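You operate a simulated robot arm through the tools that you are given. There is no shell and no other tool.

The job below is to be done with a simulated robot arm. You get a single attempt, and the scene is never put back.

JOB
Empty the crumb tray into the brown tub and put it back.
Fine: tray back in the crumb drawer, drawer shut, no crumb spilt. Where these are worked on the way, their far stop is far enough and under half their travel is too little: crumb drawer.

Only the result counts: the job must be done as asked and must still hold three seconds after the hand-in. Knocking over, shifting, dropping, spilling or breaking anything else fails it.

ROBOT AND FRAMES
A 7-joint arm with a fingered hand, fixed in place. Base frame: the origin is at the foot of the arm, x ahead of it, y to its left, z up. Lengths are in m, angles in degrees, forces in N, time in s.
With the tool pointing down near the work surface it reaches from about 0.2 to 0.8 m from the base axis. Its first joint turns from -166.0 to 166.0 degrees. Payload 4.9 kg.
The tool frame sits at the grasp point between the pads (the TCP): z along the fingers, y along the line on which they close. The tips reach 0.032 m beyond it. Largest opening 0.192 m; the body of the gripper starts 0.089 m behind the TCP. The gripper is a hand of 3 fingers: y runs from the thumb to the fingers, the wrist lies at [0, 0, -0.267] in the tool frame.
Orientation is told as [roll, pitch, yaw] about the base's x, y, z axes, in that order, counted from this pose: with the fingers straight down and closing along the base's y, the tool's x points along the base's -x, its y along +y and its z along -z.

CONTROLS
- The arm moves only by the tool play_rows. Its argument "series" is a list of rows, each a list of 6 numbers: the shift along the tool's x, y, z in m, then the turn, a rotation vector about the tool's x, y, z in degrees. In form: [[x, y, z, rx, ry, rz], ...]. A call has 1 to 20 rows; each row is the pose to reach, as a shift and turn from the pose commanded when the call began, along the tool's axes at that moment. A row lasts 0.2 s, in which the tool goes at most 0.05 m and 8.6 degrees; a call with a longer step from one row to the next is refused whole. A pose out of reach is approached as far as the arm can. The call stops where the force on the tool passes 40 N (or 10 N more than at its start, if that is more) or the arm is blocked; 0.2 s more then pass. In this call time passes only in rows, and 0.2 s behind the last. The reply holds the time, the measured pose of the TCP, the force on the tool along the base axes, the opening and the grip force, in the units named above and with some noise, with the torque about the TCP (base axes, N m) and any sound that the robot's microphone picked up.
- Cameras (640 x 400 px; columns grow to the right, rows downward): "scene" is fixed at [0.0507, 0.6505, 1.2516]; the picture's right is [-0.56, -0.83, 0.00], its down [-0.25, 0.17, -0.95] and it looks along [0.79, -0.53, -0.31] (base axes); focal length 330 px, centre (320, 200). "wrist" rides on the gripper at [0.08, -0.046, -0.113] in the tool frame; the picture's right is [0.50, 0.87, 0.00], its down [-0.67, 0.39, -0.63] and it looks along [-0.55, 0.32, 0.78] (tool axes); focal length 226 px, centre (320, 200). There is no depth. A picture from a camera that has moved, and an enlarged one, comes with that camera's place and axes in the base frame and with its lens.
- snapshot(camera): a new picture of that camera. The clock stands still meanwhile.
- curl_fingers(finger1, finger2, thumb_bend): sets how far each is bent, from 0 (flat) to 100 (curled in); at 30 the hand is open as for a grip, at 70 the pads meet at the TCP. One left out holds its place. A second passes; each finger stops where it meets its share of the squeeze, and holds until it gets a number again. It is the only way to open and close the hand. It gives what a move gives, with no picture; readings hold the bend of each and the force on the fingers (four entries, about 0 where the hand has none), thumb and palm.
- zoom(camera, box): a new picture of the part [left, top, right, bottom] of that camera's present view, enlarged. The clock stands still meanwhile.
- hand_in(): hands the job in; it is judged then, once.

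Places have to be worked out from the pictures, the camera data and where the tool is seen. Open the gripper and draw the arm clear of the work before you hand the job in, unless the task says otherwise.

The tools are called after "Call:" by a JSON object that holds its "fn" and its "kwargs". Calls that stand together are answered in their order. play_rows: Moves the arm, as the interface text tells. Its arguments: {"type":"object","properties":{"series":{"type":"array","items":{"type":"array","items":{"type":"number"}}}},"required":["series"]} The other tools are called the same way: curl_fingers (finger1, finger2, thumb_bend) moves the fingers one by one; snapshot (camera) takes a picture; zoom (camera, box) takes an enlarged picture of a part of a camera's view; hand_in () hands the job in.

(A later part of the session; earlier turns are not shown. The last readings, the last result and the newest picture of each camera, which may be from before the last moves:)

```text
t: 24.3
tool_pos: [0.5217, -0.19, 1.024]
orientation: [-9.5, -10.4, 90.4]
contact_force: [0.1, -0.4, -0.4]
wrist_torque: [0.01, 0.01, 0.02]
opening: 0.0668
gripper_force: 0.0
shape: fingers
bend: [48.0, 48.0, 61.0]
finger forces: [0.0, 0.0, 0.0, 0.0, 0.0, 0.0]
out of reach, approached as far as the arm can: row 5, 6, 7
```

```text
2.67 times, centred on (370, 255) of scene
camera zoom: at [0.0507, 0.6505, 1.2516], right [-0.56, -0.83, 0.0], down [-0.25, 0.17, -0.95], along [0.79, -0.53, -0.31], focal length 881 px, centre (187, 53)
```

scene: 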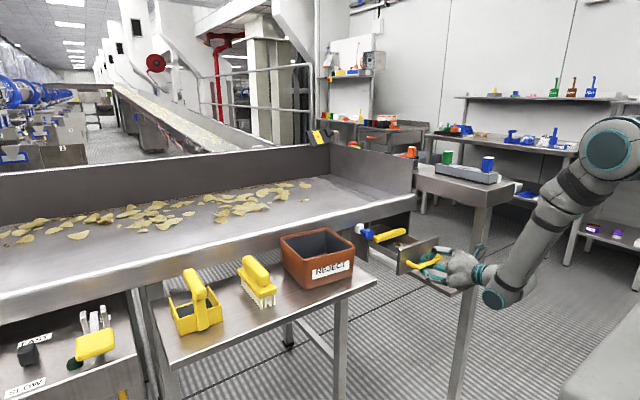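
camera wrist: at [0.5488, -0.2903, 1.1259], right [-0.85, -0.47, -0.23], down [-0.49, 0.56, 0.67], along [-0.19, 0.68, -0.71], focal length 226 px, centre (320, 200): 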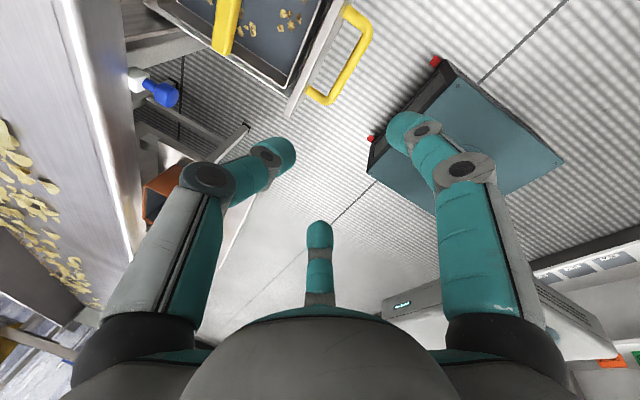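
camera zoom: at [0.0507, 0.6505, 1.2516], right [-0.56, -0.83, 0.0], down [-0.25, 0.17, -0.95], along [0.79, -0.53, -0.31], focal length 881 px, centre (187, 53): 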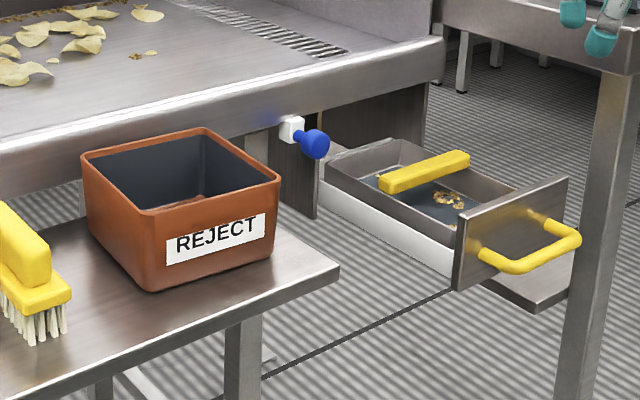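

The arm stopped short of vertical (about 14° off), probably at a joint limit in this posture. I try to level out while moving forward and up.

Call:
{"fn": "play_rows", "kwargs": {"series": [[0, -0.02, -0.02, -2.4, 2.6, 0], [0, -0.04, -0.04, -4.8, 5.2, 0], [0, -0.06, -0.06, -7.2, 7.7, 0], [0, -0.08, -0.07, -9.5, 10.3, 0]]}}

Call:
{"fn": "snapshot", "kwargs": {"camera": "scene"}}

Call:
{"fn": "snapshot", "kwargs": {"camera": "wrist"}}

```text
t: 25.3
tool_pos: [0.5814, -0.201, 1.0822]
orientation: [-9.9, -11.7, 90.5]
contact_force: [0.1, -0.3, 0.7]
wrist_torque: [0.01, 0.0, -0.03]
opening: 0.0671
gripper_force: 0.0
shape: fingers
bend: [48.0, 48.0, 61.0]
finger forces: [0.1, 0.0, 0.0, 0.0, 0.1, 0.0]
out of reach, approached as far as the arm can: row 1, 2, 3, 4
```

```text
taken
```

scene: 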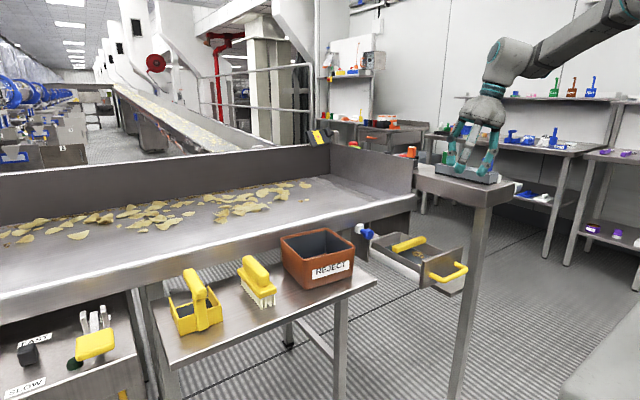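

```text
taken
camera wrist: at [0.6085, -0.3038, 1.1817], right [-0.85, -0.47, -0.25], down [-0.5, 0.54, 0.68], along [-0.19, 0.7, -0.69], focal length 226 px, centre (320, 200)
```

wrist: 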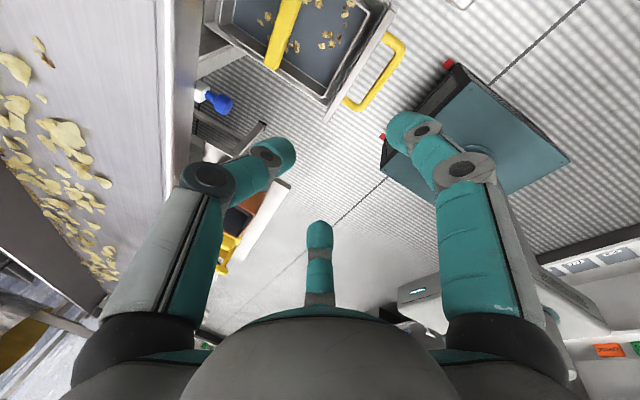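

The lean persists, so one joint seems saturated at this yaw. I'll turn the hand the other way (thumb toward the base), rotating about the tool axis while moving away from the stand.

Call:
{"fn": "play_rows", "kwargs": {"series": [[-0.01, 0, -0.005, 0, 0, 8], [-0.02, 0, -0.01, 0, 0, 16], [-0.03, 0, -0.015, 0, 0, 24], [-0.04, 0, -0.02, 0, 0, 32], [-0.05, 0, -0.025, 0, 0, 40], [-0.06, 0, -0.03, 0, 0, 48], [-0.07, 0, -0.03, 0, 0, 56], [-0.08, 0, -0.03, 0, 0, 64], [-0.09, 0, -0.03, 0, 0, 72], [-0.1, 0, -0.03, 0, 0, 80], [-0.1, 0, -0.03, 0, 0, 88]]}}

```text
t: 27.7
tool_pos: [0.5751, -0.1107, 1.1301]
orientation: [12.1, -10.3, 0.5]
contact_force: [-0.3, 0.1, -1.0]
wrist_torque: [-0.01, -0.03, 0.04]
opening: 0.0667
gripper_force: 0.1
shape: fingers
bend: [48.0, 48.0, 61.0]
finger forces: [0.0, 0.1, 0.1, 0.0, 0.1, 0.1]
```

Call:
{"fn": "play_rows", "kwargs": {"series": [[0, 0, 0, 6, 5, 0], [0, 0, 0, 12.1, 10.3, 0]]}}

Call:
{"fn": "play_rows", "kwargs": {"series": [[0, 0, 0, 0, 0, 8], [0, 0, 0, 0, 0, 16], [0, 0, 0, 0, 0, 24], [0, 0, 0, 0, 0, 32], [0, 0, 0, 0, 0, 40], [0, 0, 0, 0, 0, 48], [0, 0, 0, 0, 0, 56], [0, 0, 0, 0, 0, 64], [0, 0, 0, 0, 0, 72], [0, 0, 0, 0, 0, 80], [0, 0, 0, 0, 0, 90]]}}

Call:
{"fn": "play_rows", "kwargs": {"series": [[0, 0, 0, 0, 0, 8], [0, 0, 0, 0, 0, 16], [0, 0, 0, 0, 0, 24], [0, 0, 0, 0, 0, 32], [0, 0, 0, 0, 0, 40], [0, 0, 0, 0, 0, 48], [0, 0, 0, 0, 0, 56], [0, 0, 0, 0, 0, 64], [0, 0, 0, 0, 0, 72], [0, 0, 0, 0, 0, 80], [0, 0, 0, 0, 0, 88], [0, 0, 0, 0, 0, 90]]}}

Call:
{"fn": "snapshot", "kwargs": {"camera": "wrist"}}

```text
t: 28.3
tool_pos: [0.5744, -0.1112, 1.1308]
orientation: [12.2, -10.4, 0.5]
contact_force: [-0.6, 0.8, 0.1]
wrist_torque: [0.04, 0.02, 0.02]
opening: 0.0669
gripper_force: 0.1
shape: fingers
bend: [48.0, 48.0, 61.0]
finger forces: [0.0, 0.0, 0.0, 0.1, 0.0, 0.0]
out of reach, approached as far as the arm can: row 1, 2
```

```text
refused: row 11 steps farther than a row can; nothing moved
```

```text
t: 30.9
tool_pos: [0.5752, -0.1092, 1.1308]
orientation: [10.7, 11.9, -87.5]
contact_force: [-0.1, 0.1, 0.4]
wrist_torque: [0.03, -0.03, -0.01]
opening: 0.0669
gripper_force: 0.0
shape: fingers
bend: [48.0, 48.0, 61.0]
finger forces: [0.0, 0.0, 0.0, 0.1, 0.1, 0.1]
```

```text
taken
camera wrist: at [0.5063, -0.0567, 1.2463], right [0.83, 0.49, 0.26], down [0.3, -0.79, 0.54], along [0.47, -0.37, -0.8], focal length 226 px, centre (320, 200)
```

wrist: 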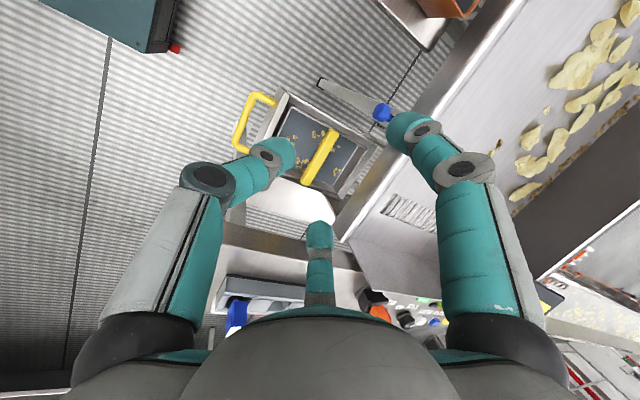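

Call:
{"fn": "snapshot", "kwargs": {"camera": "scene"}}

Call:
{"fn": "zoom", "kwargs": {"camera": "wrist", "box": [220, 70, 412, 190]}}

```text
taken
```

scene: 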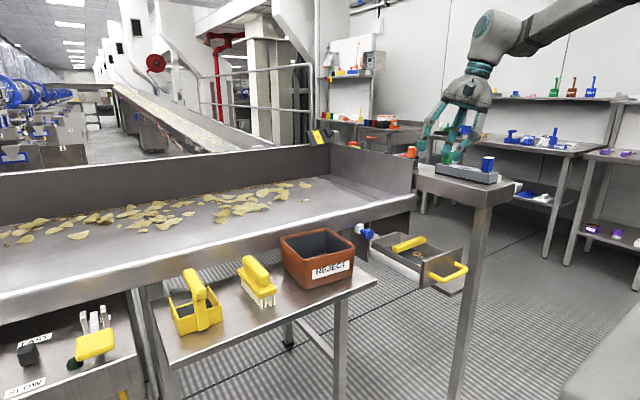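

```text
3.33 times, centred on (316, 130) of wrist
camera zoom: at [0.5063, -0.0567, 1.2463], right [0.83, 0.49, 0.26], down [0.3, -0.79, 0.54], along [0.47, -0.37, -0.8], focal length 754 px, centre (333, 433)
```

zoom: 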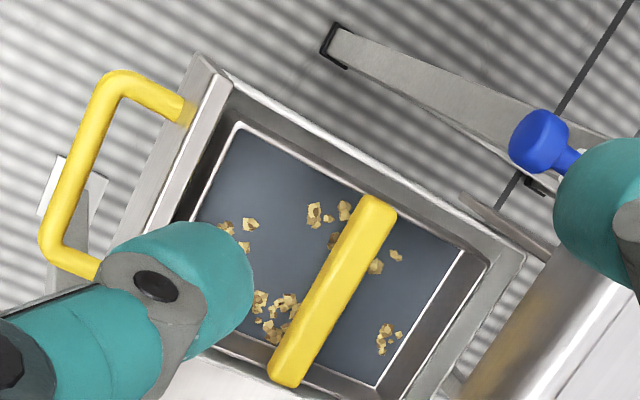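

The tray, its crumbs and the yellow bar are clearly visible. I try levelling the hand while moving lower and toward the tray.

Call:
{"fn": "play_rows", "kwargs": {"series": [[-0.017, 0.01, 0.024, 2.7, -3, 0], [-0.035, 0.02, 0.048, 5.4, -6, 0], [-0.052, 0.03, 0.072, 8.1, -9, 0], [-0.07, 0.041, 0.096, 10.8, -11.9, 0]]}}

```text
t: 31.9
tool_pos: [0.6107, -0.1453, 1.0285]
orientation: [9.0, 11.8, -87.4]
contact_force: [0.6, 0.3, -0.2]
wrist_torque: [0.02, -0.02, 0.02]
opening: 0.0669
gripper_force: 0.0
shape: fingers
bend: [48.0, 48.0, 61.0]
finger forces: [0.0, 0.1, 0.0, 0.0, 0.1, 0.1]
out of reach, approached as far as the arm can: row 1, 2, 3, 4
```

The sideways lean stays at about 12°, so the elbow seems swung out. I move back toward the starting pose, where the hand was level, and level out there.

Call:
{"fn": "play_rows", "kwargs": {"series": [[0.04, -0.03, -0.03, 0, 0, 0], [0.08, -0.06, -0.05, 0, 0, 0], [0.12, -0.09, -0.07, 0, 0, 0], [0.16, -0.12, -0.09, 0, 0, 0], [0.19, -0.15, -0.11, 0, 0, 0], [0.22, -0.17, -0.12, 0, 0, 0]]}}

Call:
{"fn": "play_rows", "kwargs": {"series": [[0, 0, 0, 2.7, -3, 0], [0, 0, 0, 5.4, -6, 0], [0, 0, 0, 8, -9, 0], [0, 0, 0, 9.5, -11.9, 0]]}}

Call:
{"fn": "snapshot", "kwargs": {"camera": "scene"}}

```text
refused: row 1 steps farther than a row can; nothing moved
```

```text
t: 32.9
tool_pos: [0.6104, -0.146, 1.0293]
orientation: [8.9, 11.7, -87.5]
contact_force: [-0.7, 0.4, 0.4]
wrist_torque: [0.02, 0.02, 0.01]
opening: 0.0671
gripper_force: 0.1
shape: fingers
bend: [48.0, 48.0, 61.0]
finger forces: [0.1, 0.0, 0.0, 0.0, 0.0, 0.0]
out of reach, approached as far as the arm can: row 1, 2, 3, 4
```

```text
taken
```

scene: 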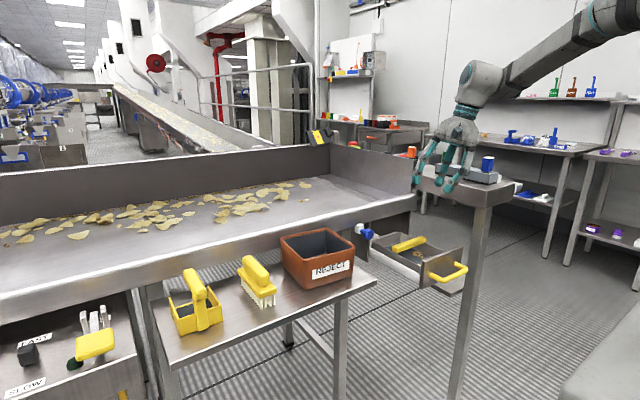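

Call:
{"fn": "play_rows", "kwargs": {"series": [[0.03, -0.025, -0.02, 0, 0, 0], [0.06, -0.05, -0.04, 0, 0, 0], [0.09, -0.075, -0.06, 0, 0, 0], [0.12, -0.1, -0.08, 0, 0, 0], [0.15, -0.125, -0.1, 0, 0, 0], [0.18, -0.15, -0.11, 0, 0, 0], [0.21, -0.17, -0.12, 0, 0, 0]]}}

Call:
{"fn": "play_rows", "kwargs": {"series": [[0, 0, 0, 2.7, -3, 0], [0, 0, 0, 5.4, -6, 0], [0, 0, 0, 8, -9, 0], [0, 0, 0, 9.5, -11.9, 0]]}}

Call:
{"fn": "snapshot", "kwargs": {"camera": "scene"}}

```text
t: 34.5
tool_pos: [0.4217, 0.0285, 1.1608]
orientation: [9.7, 13.1, -87.2]
contact_force: [-0.9, -0.6, 0.5]
wrist_torque: [-0.1, -0.08, -0.02]
opening: 0.0666
gripper_force: 0.1
shape: fingers
bend: [48.0, 48.0, 61.0]
finger forces: [0.0, 0.0, 0.0, 0.1, 0.0, 0.0]
out of reach, approached as far as the arm can: row 6, 7
```

```text
t: 35.5
tool_pos: [0.4226, 0.0273, 1.1597]
orientation: [9.5, 13.4, -87.3]
contact_force: [0.4, -0.4, -0.2]
wrist_torque: [0.0, -0.01, -0.02]
opening: 0.067
gripper_force: 0.1
shape: fingers
bend: [48.0, 48.0, 61.0]
finger forces: [0.0, 0.0, 0.0, 0.1, 0.1, 0.1]
out of reach, approached as far as the arm can: row 1, 2, 3, 4
```

```text
taken
```

scene: 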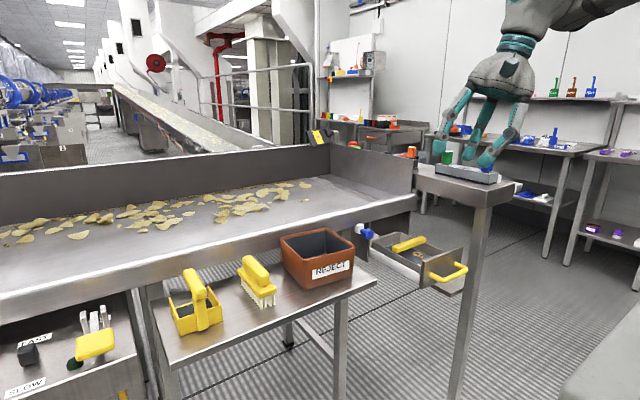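

Still leaning. I'll retrace the original route: undo the yaw, pitch forward in the plane of the arm, then pitch back to level.

Call:
{"fn": "play_rows", "kwargs": {"series": [[0, 0, 0, 0, 0, -8], [0, 0, 0, 0, 0, -16], [0, 0, 0, 0, 0, -24], [0, 0, 0, 0, 0, -32], [0, 0, 0, 0, 0, -40], [0, 0, 0, 0, 0, -48], [0, 0, 0, 0, 0, -56], [0, 0, 0, 0, 0, -64], [0, 0, 0, 0, 0, -72], [0, 0, 0, 0, 0, -80], [0, 0, 0, 0, 0, -88]]}}

Call:
{"fn": "play_rows", "kwargs": {"series": [[0, 0, 0.01, 2.3, -7.9, -0.8], [0, 0, 0.02, 4.6, -15.8, -1.7], [0, 0, 0.03, 7, -23.7, -2.5], [0, 0, 0.04, 9.3, -31.6, -3.4], [0, 0, 0.05, 11.6, -39.5, -4.2]]}}

Call:
{"fn": "snapshot", "kwargs": {"camera": "scene"}}

```text
t: 37.9
tool_pos: [0.4184, 0.0264, 1.1571]
orientation: [13.7, -8.9, -1.2]
contact_force: [-0.4, 0.2, -0.1]
wrist_torque: [-0.05, 0.0, -0.01]
opening: 0.067
gripper_force: 0.0
shape: fingers
bend: [48.0, 48.0, 61.0]
finger forces: [0.0, 0.0, 0.0, 0.1, 0.0, 0.0]
```

```text
t: 39.1
tool_pos: [0.4251, 0.0398, 1.1103]
orientation: [2.6, -48.5, -2.9]
contact_force: [0.3, 0.0, 0.7]
wrist_torque: [0.01, 0.04, 0.04]
opening: 0.0669
gripper_force: 0.0
shape: fingers
bend: [48.0, 48.0, 61.0]
finger forces: [0.1, 0.0, 0.1, 0.0, 0.0, 0.0]
```

```text
taken
```

scene: 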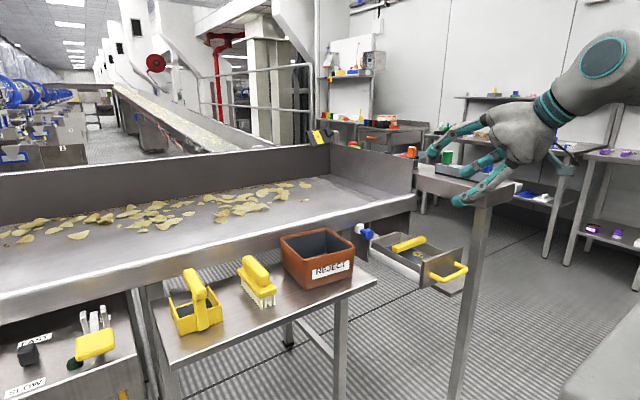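

That worked. Now I pitch back to level in the arm's plane.

Call:
{"fn": "play_rows", "kwargs": {"series": [[0, 0, -0.005, 0.4, 8.1, 0], [0, 0, -0.01, 0.8, 16.2, 0], [0, 0, -0.015, 1.2, 24.3, 0], [0, 0, -0.02, 1.6, 32.4, 0], [0, 0, -0.02, 2, 40.5, 0], [0, 0, -0.02, 2.6, 48.5, 0]]}}

Call:
{"fn": "snapshot", "kwargs": {"camera": "scene"}}

```text
t: 40.5
tool_pos: [0.4194, 0.0391, 1.0977]
orientation: [14.5, -4.4, -2.7]
contact_force: [0.4, -0.4, 0.6]
wrist_torque: [-0.03, 0.05, -0.02]
opening: 0.0669
gripper_force: 0.1
shape: fingers
bend: [48.0, 48.0, 61.0]
finger forces: [0.0, 0.0, 0.1, 0.0, 0.0, 0.0]
out of reach, approached as far as the arm can: row 1, 2, 3, 4, 5, 6
```

```text
taken
```

scene: 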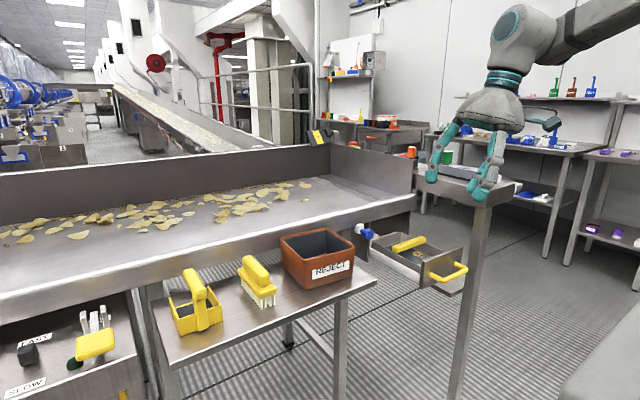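

The lean matches one joint sitting at its limit, but a 12–14° lean along the bar is still fine for gripping it. Before touching the tray I test, empty-handed and high over the tub, how far the hand can roll toward +y for pouring.

Call:
{"fn": "play_rows", "kwargs": {"series": [[-0.04, 0.02, -0.01, 0, 0, 0], [-0.08, 0.045, -0.02, 0, 0, 0], [-0.12, 0.07, -0.03, 0, 0, 0], [-0.16, 0.09, -0.04, 0, 0, 0], [-0.16, 0.09, -0.05, 0, 0, 8], [-0.16, 0.09, -0.05, 0, 0, 16], [-0.16, 0.09, -0.05, 0, 0, 24], [-0.16, 0.09, -0.05, 0, 0, 32], [-0.16, 0.09, -0.05, 0, 0, 40], [-0.16, 0.09, -0.05, 0, 0, 48], [-0.16, 0.09, -0.05, 0, 0, 56], [-0.16, 0.09, -0.05, 0, 0, 64], [-0.16, 0.09, -0.05, 0, 0, 72], [-0.16, 0.09, -0.05, 0, 0, 80], [-0.16, 0.09, -0.05, 0, 0, 88]]}}

Call:
{"fn": "play_rows", "kwargs": {"series": [[0, 0, 0, 0, 8, 0], [0, 0, 0, 0, 16, 0], [0, 0, 0, 0, 24, 0], [0, 0, 0, 0, 32, 0], [0, 0, 0, 0, 40, 0], [0, 0, 0, 0, 48, 0], [0, 0, 0, 0, 56, 0], [0, 0, 0, 0, 64, 0], [0, 0, 0, 0, 72, 0], [0, 0, 0, 0, 80, 0], [0, 0, 0, 0, 88, 0]]}}

Call:
{"fn": "snapshot", "kwargs": {"camera": "scene"}}

```text
t: 43.7
tool_pos: [0.5698, 0.0965, 1.1698]
orientation: [5.5, 15.3, -89.4]
contact_force: [-0.2, -1.0, 0.4]
wrist_torque: [0.02, -0.02, 0.01]
opening: 0.0671
gripper_force: 0.1
shape: fingers
bend: [48.0, 48.0, 61.0]
finger forces: [0.0, 0.1, 0.0, 0.1, 0.0, 0.0]
out of reach, approached as far as the arm can: row 15
```

```text
t: 46.1
tool_pos: [0.5695, 0.0962, 1.1709]
orientation: [157.5, 76.6, 67.2]
contact_force: [0.6, 0.3, -0.2]
wrist_torque: [-0.02, 0.01, 0.01]
opening: 0.0667
gripper_force: 0.1
shape: fingers
bend: [48.0, 48.0, 61.0]
finger forces: [0.0, 0.1, 0.1, 0.0, 0.0, 0.0]
```

```text
taken
```

scene: 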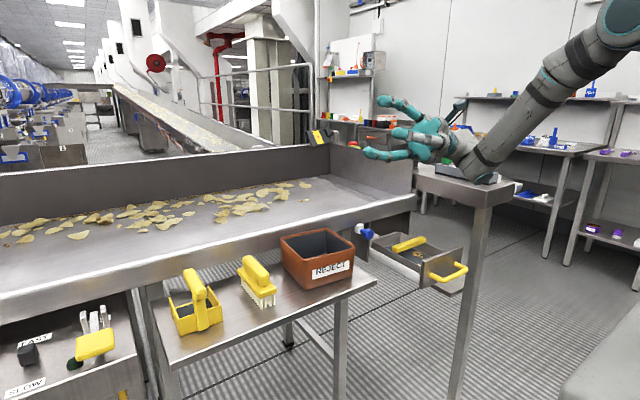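

It rolled 88° with no limit, with the tool now pointing +y and slightly up. I test another 35°.

Call:
{"fn": "play_rows", "kwargs": {"series": [[0, 0, 0, 0, 8, 0], [0, 0, 0, 0, 16, 0], [0, 0, 0, 0, 24, 0], [0, 0, 0, 0, 32, 0], [0, 0, 0, 0, 40, 0]]}}

Call:
{"fn": "snapshot", "kwargs": {"camera": "scene"}}

Call:
{"fn": "snapshot", "kwargs": {"camera": "wrist"}}

```text
t: 47.3
tool_pos: [0.6417, 0.1264, 1.1775]
orientation: [178.1, 38.2, 87.6]
contact_force: [0.8, 0.0, -6.4]
wrist_torque: [0.43, -0.11, 0.01]
opening: 0.0667
gripper_force: 0.0
shape: fingers
bend: [48.0, 48.0, 61.0]
finger forces: [0.0, 0.0, 0.1, 0.0, 0.0, 0.1]
out of reach, approached as far as the arm can: row 1, 2, 3, 4, 5
```

```text
taken
```

scene: 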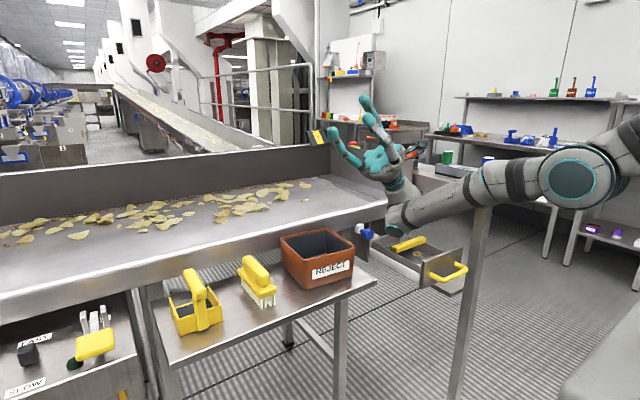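

```text
taken
camera wrist: at [0.5939, -0.0045, 1.1347], right [0.85, -0.41, 0.33], down [0.41, 0.13, -0.9], along [0.33, 0.9, 0.28], focal length 226 px, centre (320, 200)
```

wrist: 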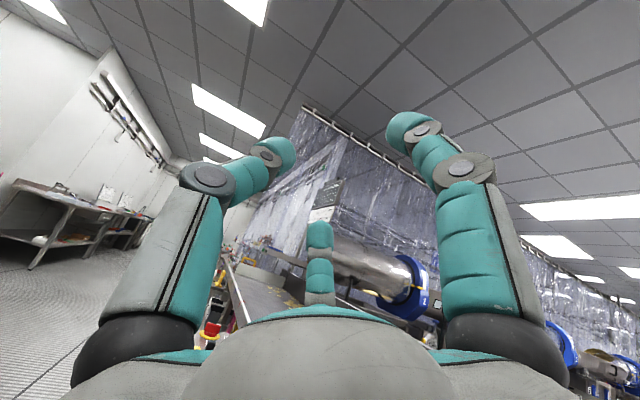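

The extra roll pushed the arm into a strained posture, so about 103° is the useful roll limit there. I back out of it and see how level the hand can get now.

Call:
{"fn": "play_rows", "kwargs": {"series": [[0, 0, 0, 0, -8, 0], [0, 0, 0, 0, -16, 0], [0, 0, 0, 0, -24, 0], [0, 0, 0, 0, -32, 0], [0, 0, 0, 0, -40, 0], [0, 0, 0, 0, -48, 0], [0, 0, 0, 0, -56, 0], [0, 0, 0, 0, -64, 0], [0, 0, 0, 0, -72, 0], [0, 0, 0, 0, -80, 0], [0, 0, 0, 0, -88, 0], [0, 0, 0, 0, -96, 0], [0, 0, 0, 0, -104, 0], [0, 0, 0, 0, -112, 0], [0, 0, 0, 0, -120, 0], [0, 0, 0, 0, -128, 0], [0, 0, 0, 0, -136, 0]]}}

Call:
{"fn": "snapshot", "kwargs": {"camera": "scene"}}

```text
t: 50.9
tool_pos: [0.6285, 0.091, 1.1822]
orientation: [6.1, 15.4, -88.0]
contact_force: [-0.3, -0.7, 1.4]
wrist_torque: [-0.02, 0.04, 0.03]
opening: 0.0668
gripper_force: 0.1
shape: fingers
bend: [48.0, 48.0, 61.0]
finger forces: [0.0, 0.0, 0.0, 0.0, 0.0, 0.0]
out of reach, approached as far as the arm can: row 16, 17
```

```text
taken
```

scene: 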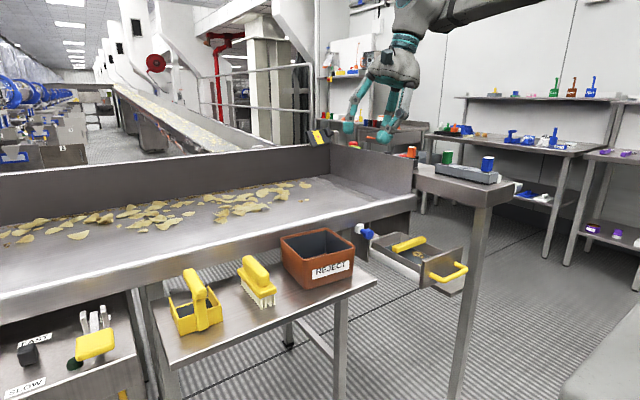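

It actually reached about 140° of roll at x≈0.64 and came back cleanly, so pouring by rolling toward +y is feasible. The tray bar triangulates to x≈0.736, y −0.11…−0.25, top z≈0.75. Now I turn the yaw to +90 and go above the tray for a close look.

Call:
{"fn": "play_rows", "kwargs": {"series": [[-0.015, 0, 0, 0, 0, -8], [-0.03, 0, 0, 0, 0, -16], [-0.045, 0.005, 0.01, 0, 0, -24], [-0.06, 0.005, 0.02, 0, 0, -32], [-0.075, 0.005, 0.03, 0, 0, -40], [-0.09, 0.01, 0.04, 0, 0, -48], [-0.105, 0.01, 0.045, 0, 0, -56], [-0.12, 0.015, 0.048, 0, 0, -64], [-0.13, 0.02, 0.048, 0, 0, -72], [-0.136, 0.02, 0.048, 0, 0, -80], [-0.136, 0.02, 0.048, 0, 0, -88]]}}

Call:
{"fn": "play_rows", "kwargs": {"series": [[0, 0, 0, 0, 0, -8], [0, 0, 0, 0, 0, -16], [0, 0, 0, 0, 0, -24], [0, 0, 0, 0, 0, -32], [0, 0, 0, 0, 0, -40], [0, 0, 0, 0, 0, -48], [0, 0, 0, 0, 0, -56], [0, 0, 0, 0, 0, -64], [0, 0, 0, 0, 0, -72], [0, 0, 0, 0, 0, -80], [0, 0, 0, 0, 0, -88]]}}

Call:
{"fn": "snapshot", "kwargs": {"camera": "wrist"}}

Call:
{"fn": "snapshot", "kwargs": {"camera": "scene"}}

```text
t: 53.3
tool_pos: [0.6585, -0.0293, 1.1007]
orientation: [15.8, -5.6, -1.3]
contact_force: [-0.2, 0.2, -0.5]
wrist_torque: [0.03, 0.02, 0.03]
opening: 0.0669
gripper_force: 0.0
shape: fingers
bend: [48.0, 48.0, 61.0]
finger forces: [0.0, 0.0, 0.0, 0.0, 0.0, 0.0]
```

```text
t: 55.7
tool_pos: [0.6587, -0.0289, 1.1017]
orientation: [-5.1, -15.8, 88.1]
contact_force: [-1.5, 0.8, 0.7]
wrist_torque: [-0.01, -0.01, 0.01]
opening: 0.0671
gripper_force: 0.1
shape: fingers
bend: [48.0, 48.0, 61.0]
finger forces: [0.0, 0.0, 0.1, 0.0, 0.0, 0.0]
```

```text
taken
camera wrist: at [0.6907, -0.1385, 1.1909], right [-0.88, -0.43, -0.21], down [-0.42, 0.5, 0.75], along [-0.22, 0.75, -0.62], focal length 226 px, centre (320, 200)
```

wrist: 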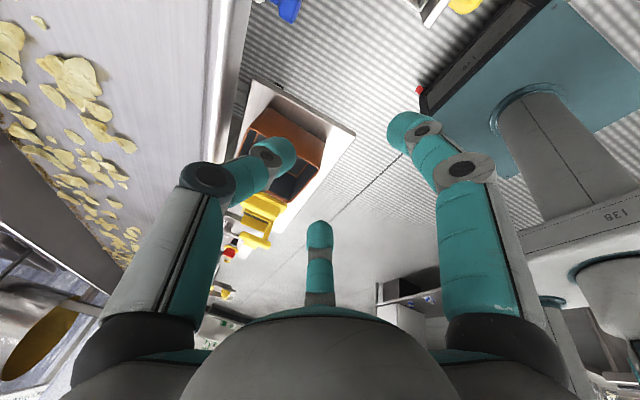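

```text
taken
```

scene: 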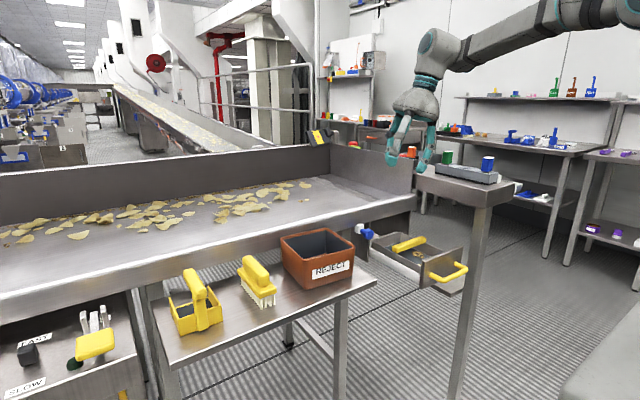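

At yaw +90 the camera side would come too near the stand, and the tray is out of view. Yaw −90 is better for gripping, so I turn back and descend toward the tray.

Call:
{"fn": "play_rows", "kwargs": {"series": [[0.01, 0, 0, 0, 0, 8], [0.02, 0, 0, 0, 0, 16], [0.03, 0, 0, 0, 0, 24], [0.04, 0, 0, 0, 0, 32], [0.05, 0, 0, 0, 0, 40], [0.06, 0, 0, 0, 0, 48], [0.07, 0, 0, 0, 0, 56], [0.08, 0, 0, 0, 0, 64], [0.09, 0, 0, 0, 0, 72], [0.1, 0, 0, 0, 0, 80], [0.1, 0, 0, 0, 0, 88]]}}

Call:
{"fn": "play_rows", "kwargs": {"series": [[0, 0, 0.01, 0, 0, 8], [0, 0, 0.02, 0, 0, 16], [0, 0, 0.03, 0, 0, 24], [0, 0, 0.04, 0, 0, 32], [0, 0, 0.05, 0, 0, 40], [0, 0, 0.06, 0, 0, 48], [0, 0, 0.07, 0, 0, 56], [0, 0, 0.08, 0, 0, 64], [0, 0, 0.09, 0, 0, 72], [0, 0, 0.1, 0, 0, 80], [0, 0, 0.1, 0, 0, 88], [0, 0, 0.1, 0, 0, 90]]}}

Call:
{"fn": "snapshot", "kwargs": {"camera": "wrist"}}

Call:
{"fn": "snapshot", "kwargs": {"camera": "scene"}}

```text
t: 58.1
tool_pos: [0.6549, -0.1251, 1.074]
orientation: [15.7, -5.3, -1.9]
contact_force: [-0.3, 0.7, 0.2]
wrist_torque: [-0.01, 0.03, 0.0]
opening: 0.0671
gripper_force: 0.0
shape: fingers
bend: [48.0, 48.0, 61.0]
finger forces: [0.0, 0.1, 0.0, 0.0, 0.0, 0.0]
```

```text
t: 60.7
tool_pos: [0.6659, -0.0983, 0.9782]
orientation: [5.6, 15.6, -90.2]
contact_force: [0.8, 0.4, 0.7]
wrist_torque: [0.02, 0.0, 0.03]
opening: 0.0668
gripper_force: 0.1
shape: fingers
bend: [48.0, 48.0, 61.0]
finger forces: [0.0, 0.1, 0.1, 0.0, 0.0, 0.0]
```

```text
taken
camera wrist: at [0.6078, -0.0502, 1.1022], right [0.86, 0.46, 0.22], down [0.32, -0.83, 0.46], along [0.39, -0.33, -0.86], focal length 226 px, centre (320, 200)
```

wrist: 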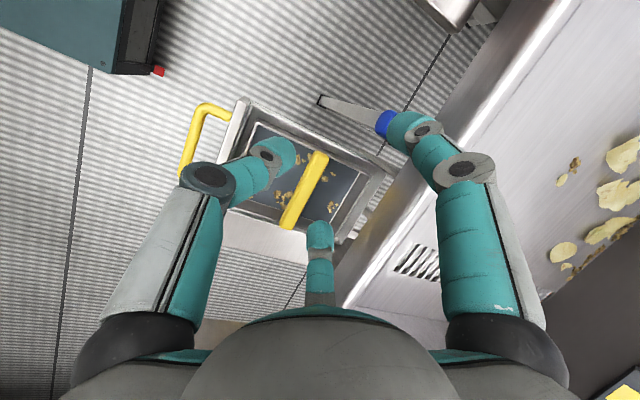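

```text
taken
```

scene: 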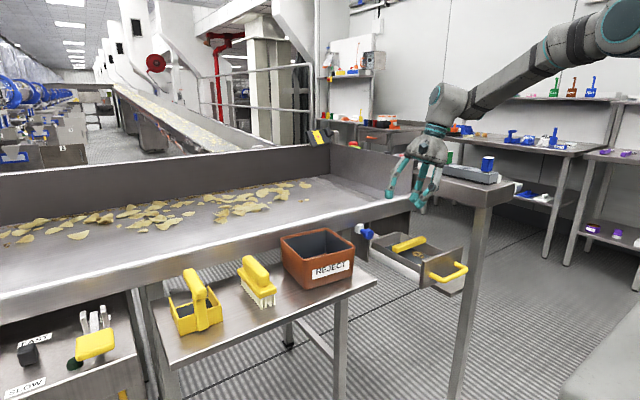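

Call:
{"fn": "zoom", "kwargs": {"camera": "wrist", "box": [180, 80, 436, 240]}}

Call:
{"fn": "zoom", "kwargs": {"camera": "scene", "box": [350, 210, 478, 290]}}

Call:
{"fn": "zoom", "kwargs": {"camera": "scene", "box": [260, 215, 372, 300]}}

```text
2.50 times, centred on (308, 160) of wrist
camera zoom: at [0.6078, -0.0502, 1.1022], right [0.86, 0.46, 0.22], down [0.32, -0.83, 0.46], along [0.39, -0.33, -0.86], focal length 565 px, centre (350, 300)
```

zoom: 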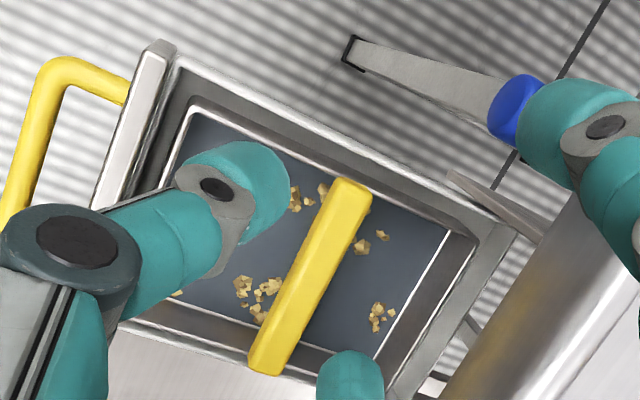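

```text
5.00 times, centred on (414, 250) of scene
camera zoom: at [0.0507, 0.6505, 1.2516], right [-0.56, -0.83, 0.0], down [-0.25, 0.17, -0.95], along [0.79, -0.53, -0.31], focal length 1652 px, centre (-150, -50)
```

zoom: 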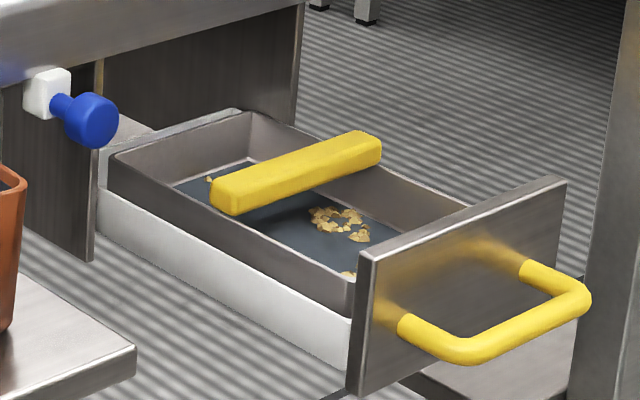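

```text
4.71 times, centred on (316, 258) of scene
camera zoom: at [0.0507, 0.6505, 1.2516], right [-0.56, -0.83, 0.0], down [-0.25, 0.17, -0.95], along [0.79, -0.53, -0.31], focal length 1555 px, centre (339, -71)
```

zoom: 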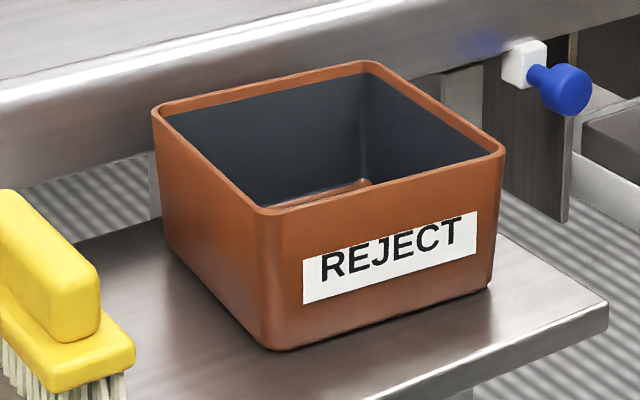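

The tray is a steep-walled box with the bar lying across its rims, so I'll need a tilt well over 90°. Before gripping, I take clear pictures of the tub from above for its exact position.

Call:
{"fn": "play_rows", "kwargs": {"series": [[0.0465, -0.0125, -0.0032, 0, 0, 0], [0.093, -0.025, -0.0064, 0, 0, 0], [0.14, -0.0375, -0.0096, 0, 0, 0], [0.1865, -0.05, -0.013, 0, 0, 0], [0.233, -0.063, -0.016, 0, 0, 0], [0.28, -0.075, -0.019, 0, 0, 0], [0.327, -0.088, -0.0225, 0, 0, 0], [0.373, -0.1, -0.026, 0, 0, 0], [0.42, -0.113, -0.029, 0, 0, 0]]}}

Call:
{"fn": "snapshot", "kwargs": {"camera": "wrist"}}

Call:
{"fn": "snapshot", "kwargs": {"camera": "scene"}}

```text
t: 62.7
tool_pos: [0.5508, 0.2056, 1.0609]
orientation: [7.4, 19.4, -86.0]
contact_force: [0.2, -0.4, 0.5]
wrist_torque: [-0.01, -0.01, 0.0]
opening: 0.0671
gripper_force: 0.0
shape: fingers
bend: [48.0, 48.0, 61.0]
finger forces: [0.0, 0.1, 0.1, 0.0, 0.0, 0.0]
out of reach, approached as far as the arm can: row 6, 7, 8, 9
```

```text
taken
camera wrist: at [0.4889, 0.2416, 1.1867], right [0.83, 0.49, 0.27], down [0.36, -0.83, 0.42], along [0.43, -0.25, -0.87], focal length 226 px, centre (320, 200)
```

wrist: 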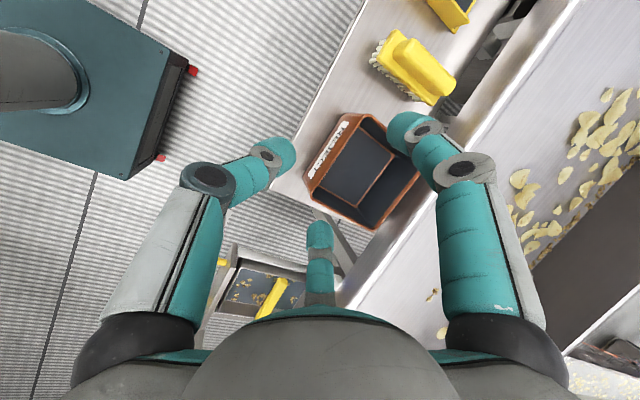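

```text
taken
```

scene: 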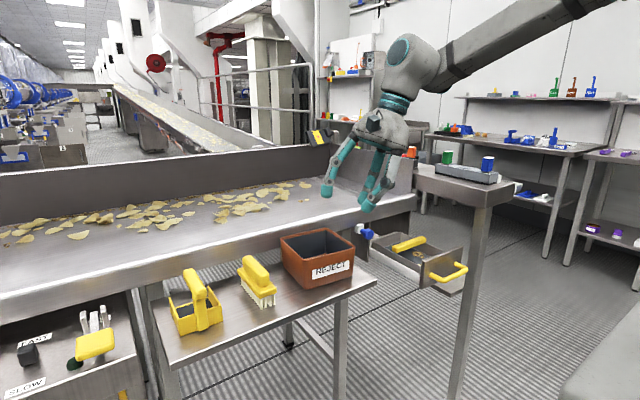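

Call:
{"fn": "zoom", "kwargs": {"camera": "wrist", "box": [270, 90, 462, 250]}}

Call:
{"fn": "zoom", "kwargs": {"camera": "scene", "box": [260, 215, 372, 300]}}

```text
2.50 times, centred on (366, 170) of wrist
camera zoom: at [0.4889, 0.2416, 1.1867], right [0.83, 0.49, 0.27], down [0.36, -0.83, 0.42], along [0.43, -0.25, -0.87], focal length 565 px, centre (205, 275)
```

zoom: 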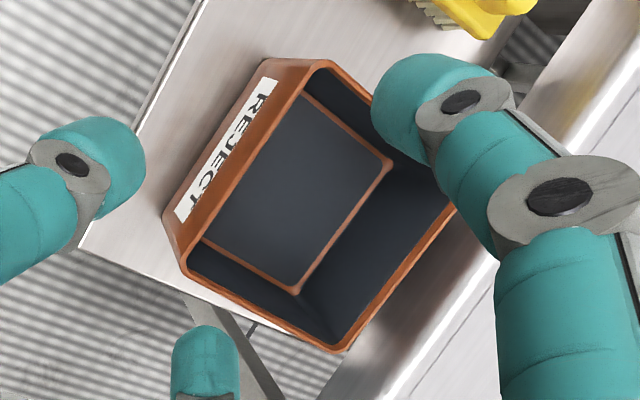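

```text
4.71 times, centred on (316, 258) of scene
camera zoom: at [0.0507, 0.6505, 1.2516], right [-0.56, -0.83, 0.0], down [-0.25, 0.17, -0.95], along [0.79, -0.53, -0.31], focal length 1555 px, centre (339, -71)
```

zoom: 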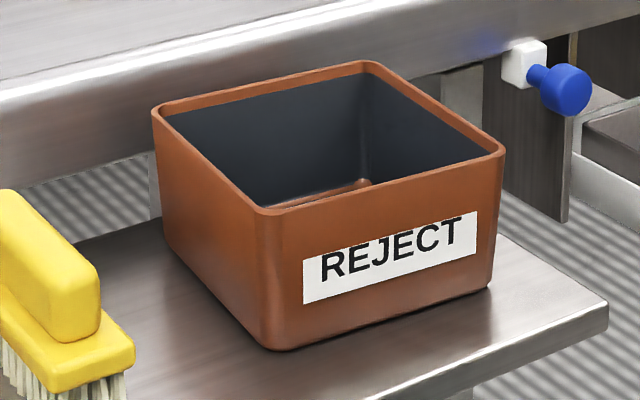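

The tub rim spans about x 0.63–0.76, y 0.155–0.297 at z≈0.886, smaller than the tray, so I'll pour over a tray corner. Now I go back above the tray bar.

Call:
{"fn": "play_rows", "kwargs": {"series": [[-0.0385, 0.0131, -0.001, 0, 0, 0], [-0.077, 0.026, -0.002, 0, 0, 0], [-0.1155, 0.039, -0.003, 0, 0, 0], [-0.154, 0.0525, -0.004, 0, 0, 0], [-0.1925, 0.0655, -0.006, 0, 0, 0], [-0.231, 0.0787, -0.007, 0, 0, 0], [-0.2695, 0.092, -0.008, 0, 0, 0], [-0.308, 0.105, -0.009, 0, 0, 0], [-0.346, 0.118, -0.01, 0, 0, 0]]}}

```text
t: 64.7
tool_pos: [0.6896, -0.1155, 0.9711]
orientation: [7.4, 19.3, -86.0]
contact_force: [0.1, -0.4, 0.2]
wrist_torque: [-0.03, 0.07, 0.0]
opening: 0.067
gripper_force: 0.0
shape: fingers
bend: [48.0, 48.0, 61.0]
finger forces: [0.0, 0.1, 0.1, 0.0, 0.0, 0.1]
```

Call:
{"fn": "play_rows", "kwargs": {"series": [[-0.021, 0.013, 0.0085, 2, -1.1, 1.3], [-0.042, 0.026, 0.017, 4, -2.2, 2.6], [-0.063, 0.0395, 0.0254, 6.1, -3.3, 3.8]]}}

Call:
{"fn": "snapshot", "kwargs": {"camera": "wrist"}}

Call:
{"fn": "snapshot", "kwargs": {"camera": "scene"}}

```text
t: 65.5
tool_pos: [0.734, -0.1654, 0.9255]
orientation: [-0.4, 17.4, -90.4]
contact_force: [-0.8, 0.7, -5.4]
wrist_torque: [0.14, -0.09, -0.01]
opening: 0.0669
gripper_force: 0.0
shape: fingers
bend: [48.0, 48.0, 61.0]
finger forces: [0.0, 0.0, 0.0, 0.0, 0.1, 0.0]
```

```text
taken
camera wrist: at [0.6884, -0.1227, 1.0555], right [0.87, 0.47, 0.15], down [0.38, -0.83, 0.4], along [0.31, -0.29, -0.91], focal length 226 px, centre (320, 200)
```

wrist: 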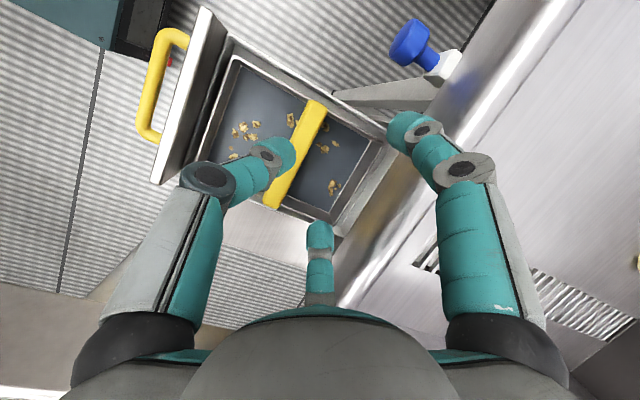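

```text
taken
```

scene: 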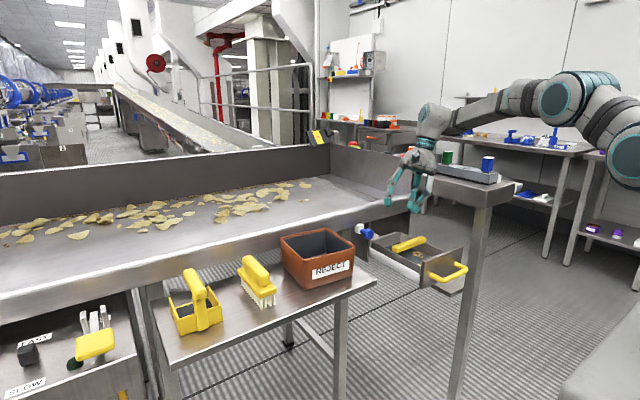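

The hand is above the bar with an acceptable orientation, and the elbow has swung to a new posture. I check whether it can now level fully.

Call:
{"fn": "play_rows", "kwargs": {"series": [[0, 0, 0, 0, -4, 0], [0, 0, 0, 0, -8, 0], [0, 0, 0, 0, -12, 0], [0, 0, 0, 0, -17.4, 0]]}}

Call:
{"fn": "zoom", "kwargs": {"camera": "scene", "box": [380, 60, 640, 222]}}

Call:
{"fn": "snapshot", "kwargs": {"camera": "wrist"}}

```text
t: 66.5
tool_pos: [0.7294, -0.1616, 0.9271]
orientation: [3.6, 15.2, -90.0]
contact_force: [0.9, -0.4, -1.1]
wrist_torque: [-0.02, 0.03, 0.01]
opening: 0.0668
gripper_force: 0.1
shape: fingers
bend: [48.0, 48.0, 61.0]
finger forces: [0.1, 0.0, 0.0, 0.0, 0.0, 0.1]
out of reach, approached as far as the arm can: row 1, 2, 3, 4
```

```text
2.46 times, centred on (510, 141) of scene
camera zoom: at [0.0507, 0.6505, 1.2516], right [-0.56, -0.83, 0.0], down [-0.25, 0.17, -0.95], along [0.79, -0.53, -0.31], focal length 813 px, centre (-148, 345)
```

zoom: 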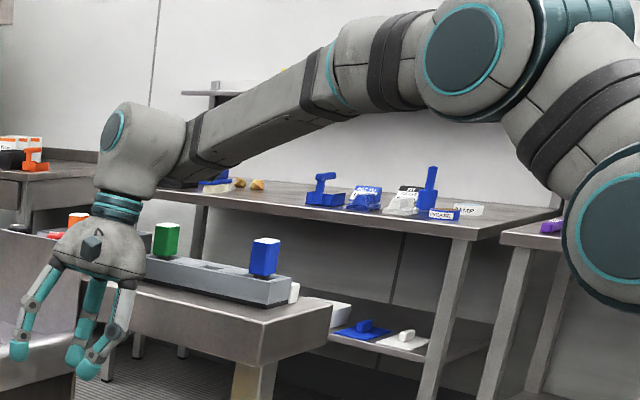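

```text
taken
camera wrist: at [0.6759, -0.1134, 1.0521], right [0.86, 0.47, 0.18], down [0.35, -0.82, 0.46], along [0.37, -0.33, -0.87], focal length 226 px, centre (320, 200)
```

wrist: 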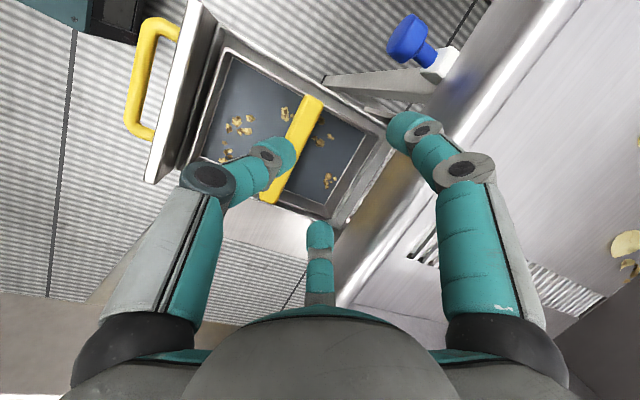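

Lean is limited to about 15–17° along the bar, which is fine. I zoom in on the bar for an exact fix before descending.

Call:
{"fn": "zoom", "kwargs": {"camera": "wrist", "box": [180, 40, 404, 240]}}

Call:
{"fn": "zoom", "kwargs": {"camera": "scene", "box": [360, 220, 456, 280]}}

```text
2.00 times, centred on (292, 140) of wrist
camera zoom: at [0.6759, -0.1134, 1.0521], right [0.86, 0.47, 0.18], down [0.35, -0.82, 0.46], along [0.37, -0.33, -0.87], focal length 452 px, centre (376, 320)
```

zoom: 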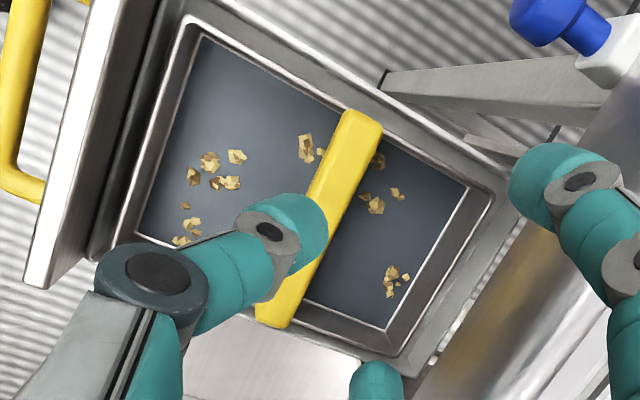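

```text
6.67 times, centred on (408, 250) of scene
camera zoom: at [0.0507, 0.6505, 1.2516], right [-0.56, -0.83, 0.0], down [-0.25, 0.17, -0.95], along [0.79, -0.53, -0.31], focal length 2202 px, centre (-267, -133)
```

zoom: 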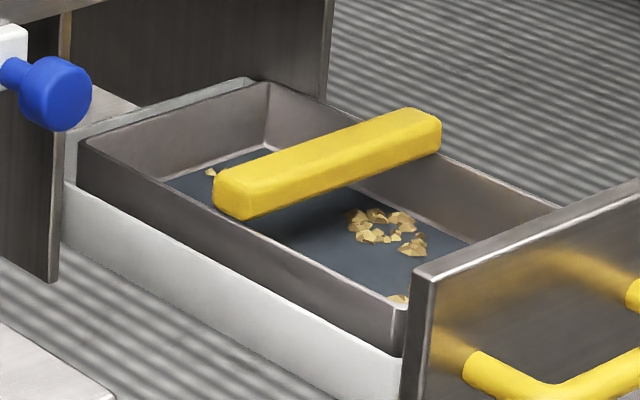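

From two wrist views the bar is at x≈0.726, y −0.107…−0.252, top z≈0.768. I set the opening to about 7 cm and descend to just above it.

Call:
{"fn": "curl_fingers", "kwargs": {"finger1": 53, "finger2": 53, "thumb_bend": 53}}

Call:
{"fn": "play_rows", "kwargs": {"series": [[-0.009, -0.003, 0.031, 1.2, 0.7, 0], [-0.018, -0.006, 0.062, 2.4, 1.5, 0], [-0.028, -0.009, 0.0924, 3.6, 2.2, 0]]}}

Call:
{"fn": "snapshot", "kwargs": {"camera": "wrist"}}

Call:
{"fn": "zoom", "kwargs": {"camera": "scene", "box": [340, 130, 532, 290]}}

```text
t: 67.5
tool_pos: [0.7297, -0.1619, 0.926]
orientation: [3.5, 15.3, -89.9]
contact_force: [-0.3, -0.3, 0.0]
wrist_torque: [-0.01, -0.01, -0.02]
opening: 0.0715
gripper_force: 0.0
shape: fingers
bend: [53.0, 53.0, 53.0]
finger forces: [0.1, 0.0, 0.0, 0.0, 0.1, 0.0]
```

```text
t: 68.3
tool_pos: [0.7274, -0.1654, 0.8289]
orientation: [0.2, 17.5, -89.9]
contact_force: [1.2, -0.7, 2.2]
wrist_torque: [-0.03, 0.06, 0.06]
opening: 0.0716
gripper_force: 0.0
shape: fingers
bend: [53.0, 53.0, 53.0]
finger forces: [0.1, 0.1, 0.0, 0.0, 0.0, 0.0]
```

```text
taken
camera wrist: at [0.6819, -0.1235, 0.9595], right [0.86, 0.48, 0.15], down [0.39, -0.83, 0.4], along [0.32, -0.29, -0.9], focal length 226 px, centre (320, 200)
```

wrist: 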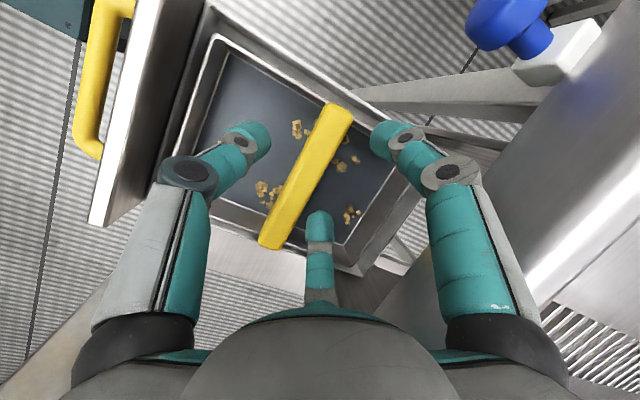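

```text
2.50 times, centred on (436, 210) of scene
camera zoom: at [0.0507, 0.6505, 1.2516], right [-0.56, -0.83, 0.0], down [-0.25, 0.17, -0.95], along [0.79, -0.53, -0.31], focal length 826 px, centre (30, 175)
```

zoom: 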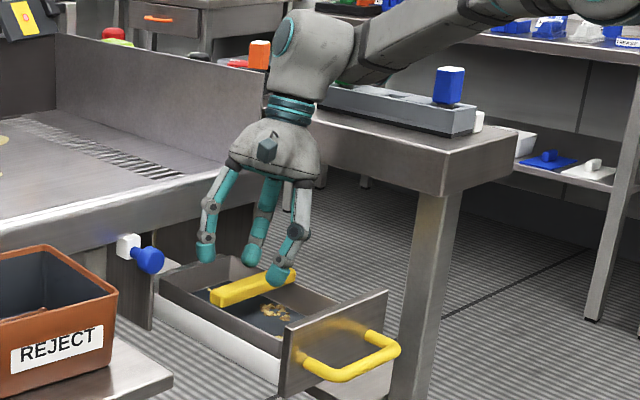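

The thumb and fingers straddle the bar well. I descend 4.5 cm, stopping on contact.

Call:
{"fn": "play_rows", "kwargs": {"series": [[-0.0045, 0.001, 0.0143, 0, 0, 0], [-0.009, 0.002, 0.0286, 0, 0, 0], [-0.0135, 0.003, 0.043, 0, 0, 0]]}}

Call:
{"fn": "snapshot", "kwargs": {"camera": "wrist"}}

Call:
{"fn": "zoom", "kwargs": {"camera": "scene", "box": [340, 180, 500, 280]}}

```text
t: 69.1
tool_pos: [0.7315, -0.1636, 0.782]
orientation: [0.0, 17.5, -90.0]
contact_force: [-0.3, 0.2, 0.2]
wrist_torque: [0.0, 0.01, 0.02]
opening: 0.0715
gripper_force: 0.1
shape: fingers
bend: [53.0, 53.0, 53.0]
finger forces: [0.0, 0.0, 0.0, 0.0, 0.0, 0.1]
```

```text
taken
camera wrist: at [0.6838, -0.1227, 0.9128], right [0.86, 0.48, 0.15], down [0.39, -0.83, 0.4], along [0.32, -0.29, -0.9], focal length 226 px, centre (320, 200)
```

wrist: 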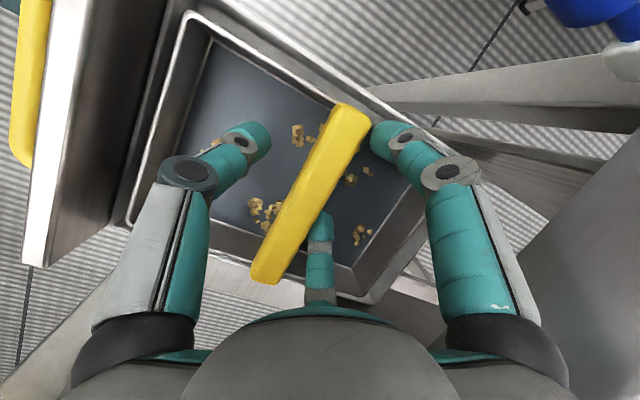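

```text
4.00 times, centred on (420, 230) of scene
camera zoom: at [0.0507, 0.6505, 1.2516], right [-0.56, -0.83, 0.0], down [-0.25, 0.17, -0.95], along [0.79, -0.53, -0.31], focal length 1321 px, centre (-80, 80)
```

zoom: 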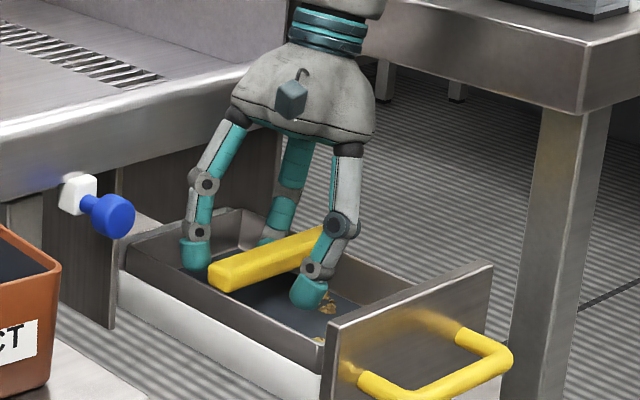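

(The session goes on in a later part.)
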